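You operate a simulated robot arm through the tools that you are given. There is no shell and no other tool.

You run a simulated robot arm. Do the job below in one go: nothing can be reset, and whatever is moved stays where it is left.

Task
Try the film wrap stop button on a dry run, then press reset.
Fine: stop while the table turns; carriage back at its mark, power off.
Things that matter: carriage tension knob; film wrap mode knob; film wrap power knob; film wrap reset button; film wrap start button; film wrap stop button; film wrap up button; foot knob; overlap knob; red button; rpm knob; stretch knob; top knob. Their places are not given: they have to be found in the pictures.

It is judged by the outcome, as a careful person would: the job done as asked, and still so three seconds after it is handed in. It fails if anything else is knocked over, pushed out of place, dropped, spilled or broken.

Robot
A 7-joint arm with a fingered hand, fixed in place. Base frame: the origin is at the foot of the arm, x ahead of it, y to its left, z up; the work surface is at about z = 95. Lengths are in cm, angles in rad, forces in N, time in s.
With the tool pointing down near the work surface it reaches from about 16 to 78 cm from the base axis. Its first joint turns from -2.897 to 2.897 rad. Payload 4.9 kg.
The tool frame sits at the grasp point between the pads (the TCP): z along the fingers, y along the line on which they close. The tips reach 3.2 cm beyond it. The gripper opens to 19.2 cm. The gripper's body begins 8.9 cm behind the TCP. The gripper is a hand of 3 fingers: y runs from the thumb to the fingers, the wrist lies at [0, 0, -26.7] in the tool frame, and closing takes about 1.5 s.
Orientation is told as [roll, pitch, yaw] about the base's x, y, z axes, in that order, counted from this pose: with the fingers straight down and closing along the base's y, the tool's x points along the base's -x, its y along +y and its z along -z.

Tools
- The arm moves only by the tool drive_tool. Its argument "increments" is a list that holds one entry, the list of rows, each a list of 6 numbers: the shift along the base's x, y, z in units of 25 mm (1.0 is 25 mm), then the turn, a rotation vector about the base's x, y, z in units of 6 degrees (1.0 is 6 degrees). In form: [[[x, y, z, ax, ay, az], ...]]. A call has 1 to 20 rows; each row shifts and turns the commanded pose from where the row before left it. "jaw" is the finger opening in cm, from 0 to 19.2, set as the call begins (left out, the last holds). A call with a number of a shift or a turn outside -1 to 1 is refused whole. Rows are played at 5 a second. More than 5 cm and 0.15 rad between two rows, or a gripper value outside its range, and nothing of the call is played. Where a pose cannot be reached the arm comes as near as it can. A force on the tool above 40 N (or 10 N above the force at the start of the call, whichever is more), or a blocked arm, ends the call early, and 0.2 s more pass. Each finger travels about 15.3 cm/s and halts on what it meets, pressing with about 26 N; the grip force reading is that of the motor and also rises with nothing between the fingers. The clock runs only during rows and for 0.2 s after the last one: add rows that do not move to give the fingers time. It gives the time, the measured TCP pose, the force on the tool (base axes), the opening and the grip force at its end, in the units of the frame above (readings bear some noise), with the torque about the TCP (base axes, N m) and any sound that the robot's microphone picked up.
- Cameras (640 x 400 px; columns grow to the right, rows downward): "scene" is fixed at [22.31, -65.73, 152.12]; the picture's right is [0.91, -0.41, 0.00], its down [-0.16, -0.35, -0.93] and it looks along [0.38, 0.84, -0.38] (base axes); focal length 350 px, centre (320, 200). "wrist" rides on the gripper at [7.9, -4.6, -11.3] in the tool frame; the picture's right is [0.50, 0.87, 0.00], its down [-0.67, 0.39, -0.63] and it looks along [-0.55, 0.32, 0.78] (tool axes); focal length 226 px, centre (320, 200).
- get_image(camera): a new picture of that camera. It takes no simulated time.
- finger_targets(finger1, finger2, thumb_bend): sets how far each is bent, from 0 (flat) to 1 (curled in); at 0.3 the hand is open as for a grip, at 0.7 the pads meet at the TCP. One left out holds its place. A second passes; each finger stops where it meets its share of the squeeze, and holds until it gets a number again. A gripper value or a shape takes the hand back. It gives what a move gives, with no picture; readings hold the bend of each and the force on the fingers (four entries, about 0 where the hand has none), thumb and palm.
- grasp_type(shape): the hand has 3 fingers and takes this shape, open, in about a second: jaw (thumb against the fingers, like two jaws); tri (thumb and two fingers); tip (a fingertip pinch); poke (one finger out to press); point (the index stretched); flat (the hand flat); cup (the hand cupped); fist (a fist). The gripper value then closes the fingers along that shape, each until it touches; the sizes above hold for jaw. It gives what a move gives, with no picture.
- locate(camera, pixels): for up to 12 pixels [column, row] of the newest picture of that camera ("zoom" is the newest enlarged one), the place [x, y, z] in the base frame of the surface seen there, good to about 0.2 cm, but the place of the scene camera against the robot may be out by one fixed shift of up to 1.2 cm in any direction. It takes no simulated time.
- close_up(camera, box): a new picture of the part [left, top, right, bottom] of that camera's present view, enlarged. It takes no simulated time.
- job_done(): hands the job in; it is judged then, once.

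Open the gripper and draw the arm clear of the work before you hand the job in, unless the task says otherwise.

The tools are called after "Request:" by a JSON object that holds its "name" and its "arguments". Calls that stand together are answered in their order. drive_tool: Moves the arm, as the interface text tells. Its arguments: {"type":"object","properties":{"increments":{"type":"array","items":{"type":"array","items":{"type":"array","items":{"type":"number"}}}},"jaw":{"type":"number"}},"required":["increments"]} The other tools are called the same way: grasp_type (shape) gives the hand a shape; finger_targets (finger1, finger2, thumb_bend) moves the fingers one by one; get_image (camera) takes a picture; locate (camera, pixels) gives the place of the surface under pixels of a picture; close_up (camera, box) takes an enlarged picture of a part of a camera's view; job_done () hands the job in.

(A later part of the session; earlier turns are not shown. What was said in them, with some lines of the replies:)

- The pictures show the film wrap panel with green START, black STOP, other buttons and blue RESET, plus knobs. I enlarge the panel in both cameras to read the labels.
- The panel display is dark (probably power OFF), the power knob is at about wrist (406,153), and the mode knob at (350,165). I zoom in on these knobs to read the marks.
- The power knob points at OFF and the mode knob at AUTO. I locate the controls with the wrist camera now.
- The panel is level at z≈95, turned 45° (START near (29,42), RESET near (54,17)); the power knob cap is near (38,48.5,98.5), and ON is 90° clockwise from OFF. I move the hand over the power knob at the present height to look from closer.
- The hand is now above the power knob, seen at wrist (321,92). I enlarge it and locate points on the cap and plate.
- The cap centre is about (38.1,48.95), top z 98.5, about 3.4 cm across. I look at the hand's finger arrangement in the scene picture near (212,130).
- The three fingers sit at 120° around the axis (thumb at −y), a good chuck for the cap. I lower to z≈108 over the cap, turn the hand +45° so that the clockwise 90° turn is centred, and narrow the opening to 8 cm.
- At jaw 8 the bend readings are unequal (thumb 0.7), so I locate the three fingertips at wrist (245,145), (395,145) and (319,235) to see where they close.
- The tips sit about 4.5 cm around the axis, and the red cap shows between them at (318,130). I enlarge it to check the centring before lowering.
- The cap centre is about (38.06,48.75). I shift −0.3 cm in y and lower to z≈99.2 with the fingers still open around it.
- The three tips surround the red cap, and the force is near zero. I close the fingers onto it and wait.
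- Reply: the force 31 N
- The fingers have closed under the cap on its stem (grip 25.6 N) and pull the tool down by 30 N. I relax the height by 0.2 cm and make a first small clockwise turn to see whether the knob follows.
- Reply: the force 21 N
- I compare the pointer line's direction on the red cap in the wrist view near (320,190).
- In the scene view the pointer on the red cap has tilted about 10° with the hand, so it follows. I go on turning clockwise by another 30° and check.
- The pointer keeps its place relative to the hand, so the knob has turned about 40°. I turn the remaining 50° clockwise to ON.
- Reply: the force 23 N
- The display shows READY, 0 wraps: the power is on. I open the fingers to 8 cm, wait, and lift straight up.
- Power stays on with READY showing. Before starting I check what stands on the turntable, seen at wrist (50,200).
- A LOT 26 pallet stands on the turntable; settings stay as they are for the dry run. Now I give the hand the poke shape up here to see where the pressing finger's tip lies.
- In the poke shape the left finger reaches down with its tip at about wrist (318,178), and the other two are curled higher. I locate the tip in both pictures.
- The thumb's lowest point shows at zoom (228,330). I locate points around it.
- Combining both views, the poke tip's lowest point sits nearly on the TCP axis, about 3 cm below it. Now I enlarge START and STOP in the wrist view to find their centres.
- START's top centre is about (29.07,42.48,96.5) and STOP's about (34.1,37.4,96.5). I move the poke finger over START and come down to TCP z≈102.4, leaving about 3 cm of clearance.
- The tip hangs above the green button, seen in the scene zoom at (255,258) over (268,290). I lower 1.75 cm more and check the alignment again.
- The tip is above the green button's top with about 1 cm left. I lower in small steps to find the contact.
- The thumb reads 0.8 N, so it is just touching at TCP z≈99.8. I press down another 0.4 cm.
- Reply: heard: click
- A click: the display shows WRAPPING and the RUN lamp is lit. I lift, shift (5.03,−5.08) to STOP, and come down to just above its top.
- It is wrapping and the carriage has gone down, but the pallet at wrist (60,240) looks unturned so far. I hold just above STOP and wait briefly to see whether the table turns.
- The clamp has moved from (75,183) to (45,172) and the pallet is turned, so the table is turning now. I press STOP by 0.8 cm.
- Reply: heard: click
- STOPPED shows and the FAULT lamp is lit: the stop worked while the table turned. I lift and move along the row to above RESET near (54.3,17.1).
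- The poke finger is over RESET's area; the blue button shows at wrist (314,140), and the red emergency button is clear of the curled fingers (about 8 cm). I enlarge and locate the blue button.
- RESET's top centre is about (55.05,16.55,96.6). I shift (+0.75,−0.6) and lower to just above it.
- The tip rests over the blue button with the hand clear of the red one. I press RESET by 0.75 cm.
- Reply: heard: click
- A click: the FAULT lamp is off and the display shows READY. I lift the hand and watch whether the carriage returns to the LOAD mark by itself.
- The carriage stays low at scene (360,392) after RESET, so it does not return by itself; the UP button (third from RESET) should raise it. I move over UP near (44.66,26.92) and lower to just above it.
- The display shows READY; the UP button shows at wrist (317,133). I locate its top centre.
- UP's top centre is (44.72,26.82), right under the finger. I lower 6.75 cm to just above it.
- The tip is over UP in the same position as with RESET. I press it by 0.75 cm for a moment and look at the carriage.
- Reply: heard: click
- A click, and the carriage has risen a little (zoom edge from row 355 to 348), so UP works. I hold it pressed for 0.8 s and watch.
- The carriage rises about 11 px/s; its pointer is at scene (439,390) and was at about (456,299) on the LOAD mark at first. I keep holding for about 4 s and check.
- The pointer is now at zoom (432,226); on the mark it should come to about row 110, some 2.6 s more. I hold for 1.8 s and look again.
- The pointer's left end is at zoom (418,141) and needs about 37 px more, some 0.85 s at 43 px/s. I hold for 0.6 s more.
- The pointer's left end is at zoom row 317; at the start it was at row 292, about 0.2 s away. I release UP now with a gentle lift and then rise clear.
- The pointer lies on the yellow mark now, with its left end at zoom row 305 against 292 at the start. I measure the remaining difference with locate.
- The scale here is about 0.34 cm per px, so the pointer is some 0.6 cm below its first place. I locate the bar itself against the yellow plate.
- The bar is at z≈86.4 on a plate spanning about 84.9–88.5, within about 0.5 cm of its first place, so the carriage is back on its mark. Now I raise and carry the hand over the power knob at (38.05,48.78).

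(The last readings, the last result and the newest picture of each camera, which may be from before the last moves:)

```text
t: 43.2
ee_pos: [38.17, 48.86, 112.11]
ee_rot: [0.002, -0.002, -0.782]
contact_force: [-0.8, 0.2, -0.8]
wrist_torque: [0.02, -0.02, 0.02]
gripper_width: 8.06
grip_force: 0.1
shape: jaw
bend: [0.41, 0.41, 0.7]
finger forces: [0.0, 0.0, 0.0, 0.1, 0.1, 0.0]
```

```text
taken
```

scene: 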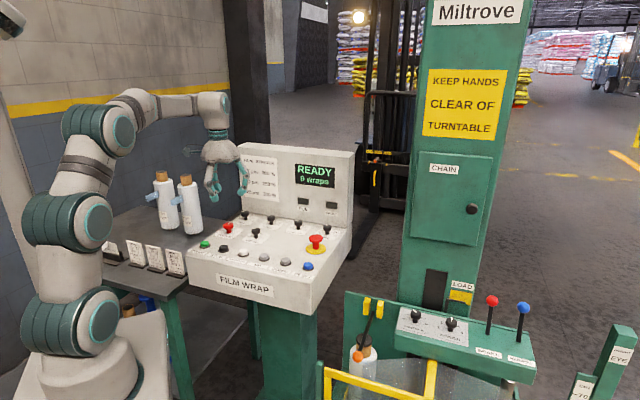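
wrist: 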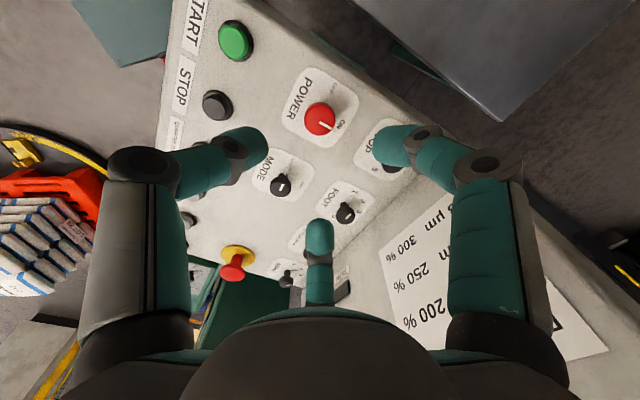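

The hand is open at 8 cm over the power knob, seen at (321,118), and the display still shows READY. I lower 13.1 cm around the knob.

Request:
{"name": "drive_tool", "arguments": {"increments": [[[-0.03, -0.02, -1, 0, 0, 0], [0, 0, -1, 0, 0, 0], [0, 0, -1, 0, 0, 0], [0, 0, -1, 0, 0, 0], [0, 0, -0.7, 0, 0, 0], [0, 0, -0.55, 0, 0, 0], [0, 0, 0, 0, 0, 0]]]}}

Request:
{"name": "get_image", "arguments": {"camera": "wrist"}}

Request:
{"name": "close_up", "arguments": {"camera": "scene", "box": [185, 165, 285, 265]}}

```text
t: 44.8
ee_pos: [38.04, 48.8, 99.22]
ee_rot: [0.002, -0.002, -0.784]
contact_force: [0.1, 0.2, 0.5]
wrist_torque: [-0.04, 0.01, 0.01]
gripper_width: 8.04
grip_force: 0.1
shape: jaw
bend: [0.41, 0.41, 0.7]
finger forces: [0.1, 0.1, 0.0, 0.0, 0.0, 0.0]
```

```text
taken
```

wrist: 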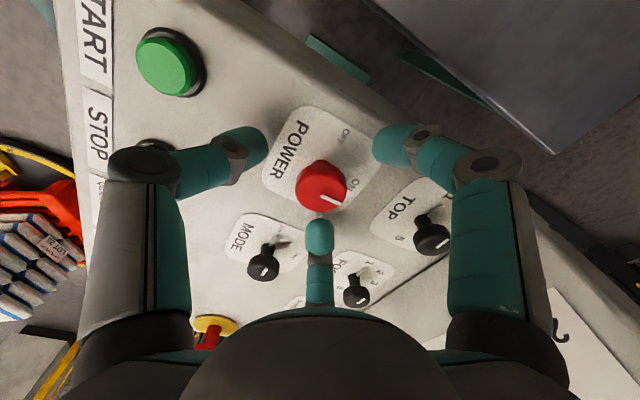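

```text
4.00 times, centred on (235, 215) of scene
```

zoom: 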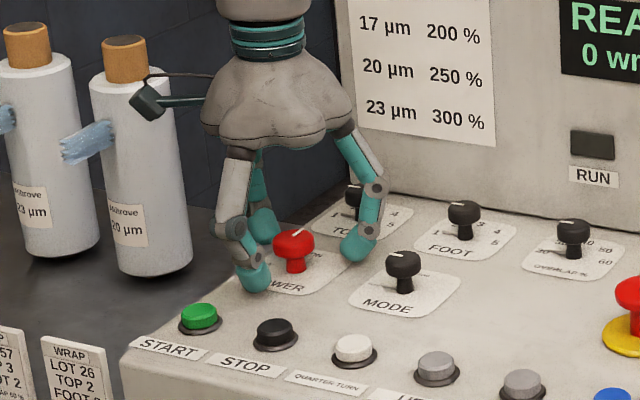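

The fingers surround the knob as before, without contact. I lower 0.2 cm, then close onto it.

Request:
{"name": "drive_tool", "arguments": {"increments": [[[0, 0, -0.08, 0, 0, 0], [0, 0, 0, 0, 0, 0], [0, 0, 0, 0, 0, 0], [0, 0, 0, 0, 0, 0], [0, 0, 0, 0, 0, 0], [0, 0, 0, 0, 0, 0], [0, 0, 0, 0, 0, 0]]], "jaw": 1.5}}

Request:
{"name": "close_up", "arguments": {"camera": "wrist", "box": [280, 150, 360, 230]}}

```text
t: 46.4
ee_pos: [37.87, 48.65, 98.69]
ee_rot: [-0.003, -0.002, -0.782]
contact_force: [-2.9, -4.1, -33.5]
wrist_torque: [-0.14, 0.17, 0.01]
gripper_width: 1.94
grip_force: 26.1
shape: jaw
bend: [0.74, 0.74, 0.67]
finger forces: [22.8, 24.0, 0.0, 0.0, 23.8, 0.0]
```

```text
5.00 times, centred on (320, 190) of wrist
```

zoom: 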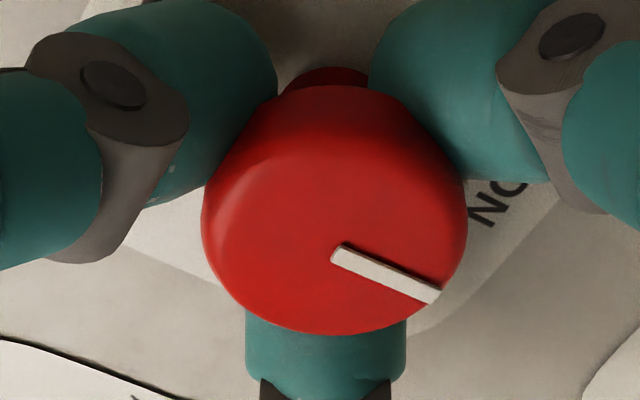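

The grip is on, with a 33 N pull down again. I relax the height by 0.25 cm and turn counterclockwise by 42° to begin with.

Request:
{"name": "drive_tool", "arguments": {"increments": [[[0.02, 0.02, -0.1, 0, 0, 0], [0, 0, 0, 0, 0, 0], [0, 0, 0, 0, 0, 1], [0, 0, 0, 0, 0, 1], [0, 0, 0, 0, 0, 1], [0, 0, 0, 0, 0, 1], [0, 0, 0, 0, 0, 1], [0, 0, 0, 0, 0, 1], [0, 0, 0, 0, 0, 1]]]}}

Request:
{"name": "close_up", "arguments": {"camera": "wrist", "box": [280, 150, 360, 230]}}

Request:
{"name": "close_up", "arguments": {"camera": "scene", "box": [205, 145, 365, 245]}}

```text
t: 48.4
ee_pos: [38.09, 48.78, 98.6]
ee_rot: [0.0, 0.0, -0.05]
contact_force: [0.7, -14.1, -20.8]
wrist_torque: [-0.32, 0.0, -0.05]
gripper_width: 1.94
grip_force: 25.7
shape: jaw
bend: [0.74, 0.74, 0.67]
finger forces: [20.5, 20.7, 0.0, 0.0, 26.0, 0.1]
```

```text
5.00 times, centred on (320, 190) of wrist
```

zoom: 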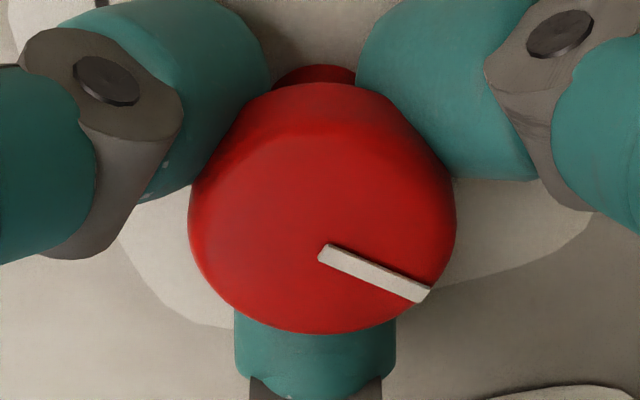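

```text
4.00 times, centred on (285, 195) of scene
```

zoom: 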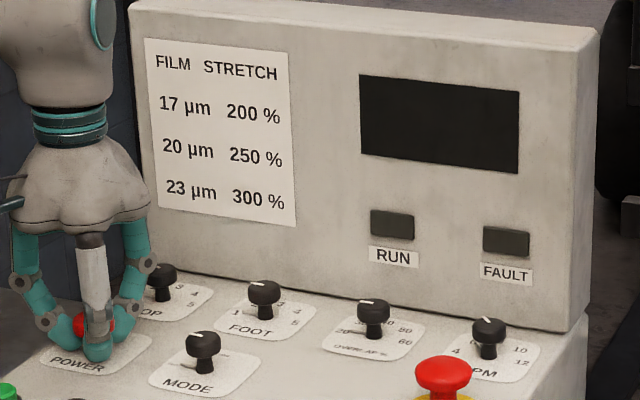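

The knob follows and the display is already dark. I turn the remaining 48° to bring the pointer fully to OFF.

Request:
{"name": "drive_tool", "arguments": {"increments": [[[0, 0, 0, 0, 0, 1], [0, 0, 0, 0, 0, 1], [0, 0, 0, 0, 0, 1], [0, 0, 0, 0, 0, 1], [0, 0, 0, 0, 0, 1], [0, 0, 0, 0, 0, 1], [0, 0, 0, 0, 0, 1], [0, 0, 0, 0, 0, 1], [0, 0, 0, 0, 0, 0]]]}}

Request:
{"name": "get_image", "arguments": {"camera": "wrist"}}

Request:
{"name": "close_up", "arguments": {"camera": "scene", "box": [205, 145, 365, 245]}}

```text
t: 50.4
ee_pos: [38.02, 48.69, 98.55]
ee_rot: [0.003, 0.0, 0.788]
contact_force: [9.2, -13.1, -20.1]
wrist_torque: [-0.24, -0.2, -0.12]
gripper_width: 1.95
grip_force: 25.8
shape: jaw
bend: [0.74, 0.74, 0.67]
finger forces: [20.1, 21.7, 0.1, 0.0, 27.7, 0.0]
```

```text
taken
```

wrist: 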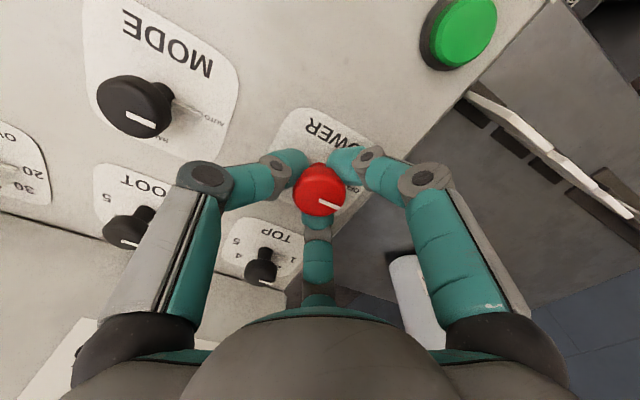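

```text
4.00 times, centred on (285, 195) of scene
```

zoom: 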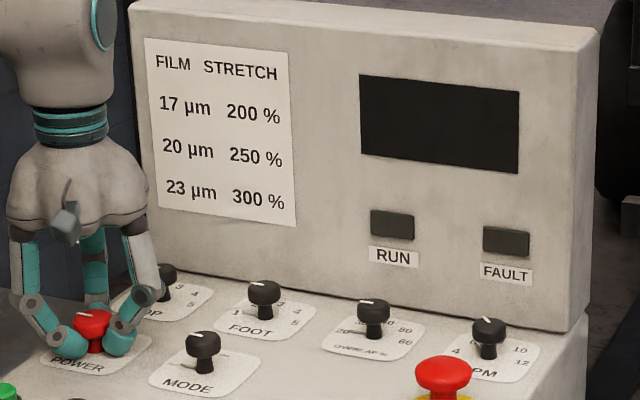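

The pointer is back toward OFF with the display dark. I open the fingers, wait, and lift straight up clear of the panel.

Request:
{"name": "drive_tool", "arguments": {"increments": [[[0, 0, 0, 0, 0, 0], [0, 0, 0, 0, 0, 0], [0, 0, 0, 0, 0, 0], [0, 0, 0, 0, 0, 0], [0, 0, 0, 0, 0, 0], [0, 0, 0.4, 0, 0, 0], [0, 0, 1, 0, 0, 0], [0, 0, 1, 0, 0, 0], [0, 0, 1, 0, 0, 0], [0, 0, 1, 0, 0, 0], [0, 0, 1, 0, 0, 0], [0, 0, 1, 0, 0, 0], [0, 0, 1, 0, 0, 0], [0, 0, 1, 0, 0, 0]]], "jaw": 8}}

Request:
{"name": "get_image", "arguments": {"camera": "wrist"}}

Request:
{"name": "get_image", "arguments": {"camera": "scene"}}

Request:
{"name": "close_up", "arguments": {"camera": "scene", "box": [185, 145, 345, 285]}}

Request:
{"name": "close_up", "arguments": {"camera": "wrist", "box": [270, 60, 370, 140]}}

Request:
{"name": "close_up", "arguments": {"camera": "scene", "box": [400, 260, 480, 310]}}

```text
t: 53.4
ee_pos: [38.07, 48.8, 119.55]
ee_rot: [0.002, -0.001, 0.787]
contact_force: [-0.2, 0.1, 0.1]
wrist_torque: [-0.01, 0.01, 0.01]
gripper_width: 7.94
grip_force: 0.0
shape: jaw
bend: [0.41, 0.41, 0.7]
finger forces: [0.0, 0.0, 0.1, 0.0, 0.0, 0.0]
```

```text
taken
```

wrist: 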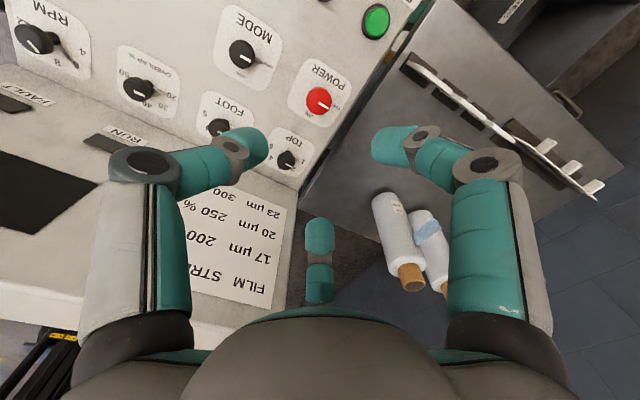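

```text
taken
```

scene: 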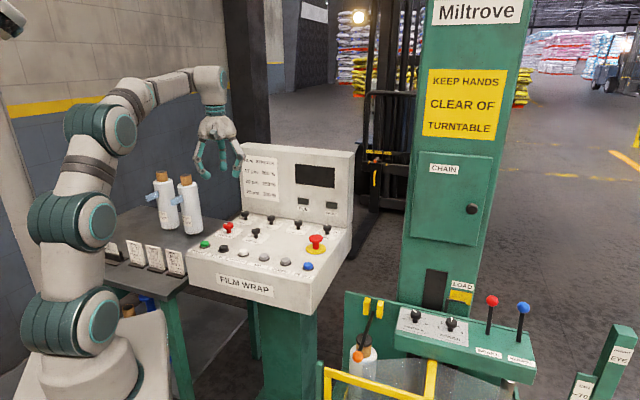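

```text
2.86 times, centred on (265, 215) of scene
```

zoom: 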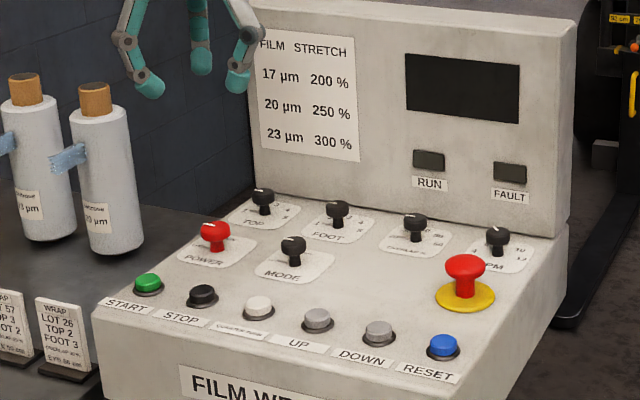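

```text
5.00 times, centred on (320, 100) of wrist
```

zoom: 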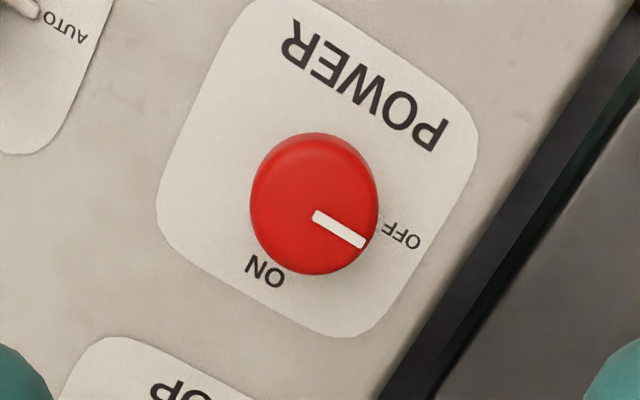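

```text
8.00 times, centred on (440, 285) of scene
```

zoom: 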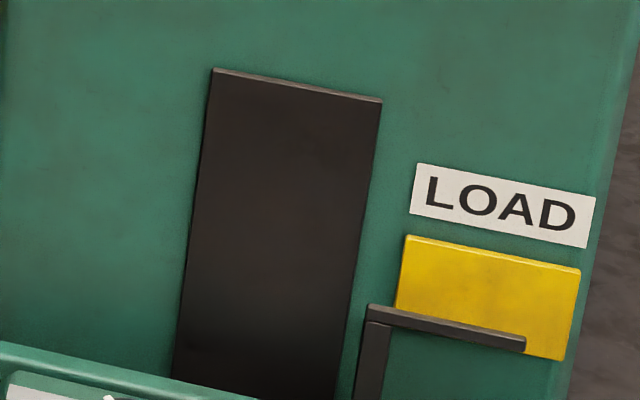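

The power pointer is at OFF, the display is dark, the carriage pointer sits on the LOAD mark, and the other knobs look unchanged. I open the hand fully and draw the arm up a little more.

Request:
{"name": "drive_tool", "arguments": {"increments": [[[0, 0, 0.8, 0, 0, 0], [0, 0, 0.8, 0, 0, 0], [0, -0.3, 0.8, 0, 0, 0], [0, -0.3, 0, 0, 0, 0], [0, 0, 0, 0, 0, 0], [0, 0, 0, 0, 0, 0]]], "jaw": 19.2}}

Request:
{"name": "get_image", "arguments": {"camera": "scene"}}

Request:
{"name": "get_image", "arguments": {"camera": "wrist"}}

```text
t: 54.8
ee_pos: [38.11, 47.4, 125.5]
ee_rot: [0.001, -0.001, 0.787]
contact_force: [0.3, 0.1, 0.5]
wrist_torque: [0.02, 0.01, 0.0]
gripper_width: 19.18
grip_force: 0.1
shape: jaw
bend: [0.3, 0.3, 0.3]
finger forces: [0.0, 0.0, 0.0, 0.1, 0.0, 0.0]
```

```text
taken
```

scene: 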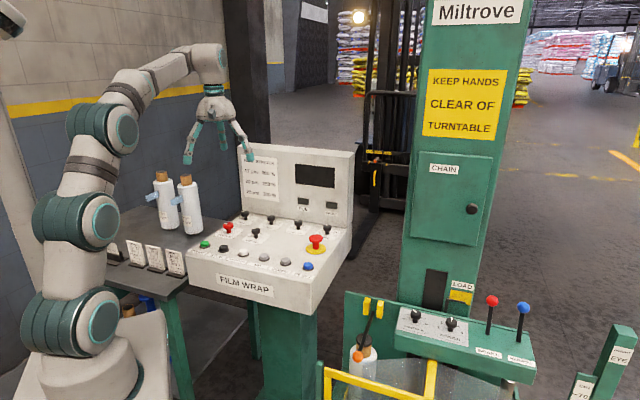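

```text
taken
```

wrist: 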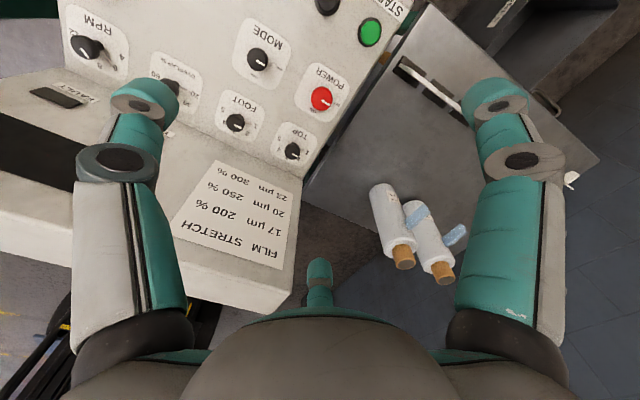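

The arm is clear and open, the power is off, the carriage is at its mark, and everything else stands as it was. I hand the job in.

Request:
{"name": "job_done", "arguments": {}}

```text
The job is handed in.
```

The stop button was tried on a dry run and worked: pressed while the table was turning, the display went to STOPPED with the fault lamp lit.

- **Run:** I turned power on, pressed start in AUTO, waited until the pallet was clearly turning, then pressed stop.
- **Reset:** pressing reset cleared the fault and brought the display back to READY, but did not raise the carriage.
- **Carriage:** I held the up button until the pointer was back on the LOAD mark. It sits within the yellow plate, about 0.5 cm lower than where it started.
- **Power:** the knob is back at OFF and the display is dark.

The mode stayed on AUTO, and I did not touch the other knobs or the red button. The turntable carries a LOT 26 pallet and now stands at a different angle than before, since I left it where it stopped. The hand is open and clear of the panel.
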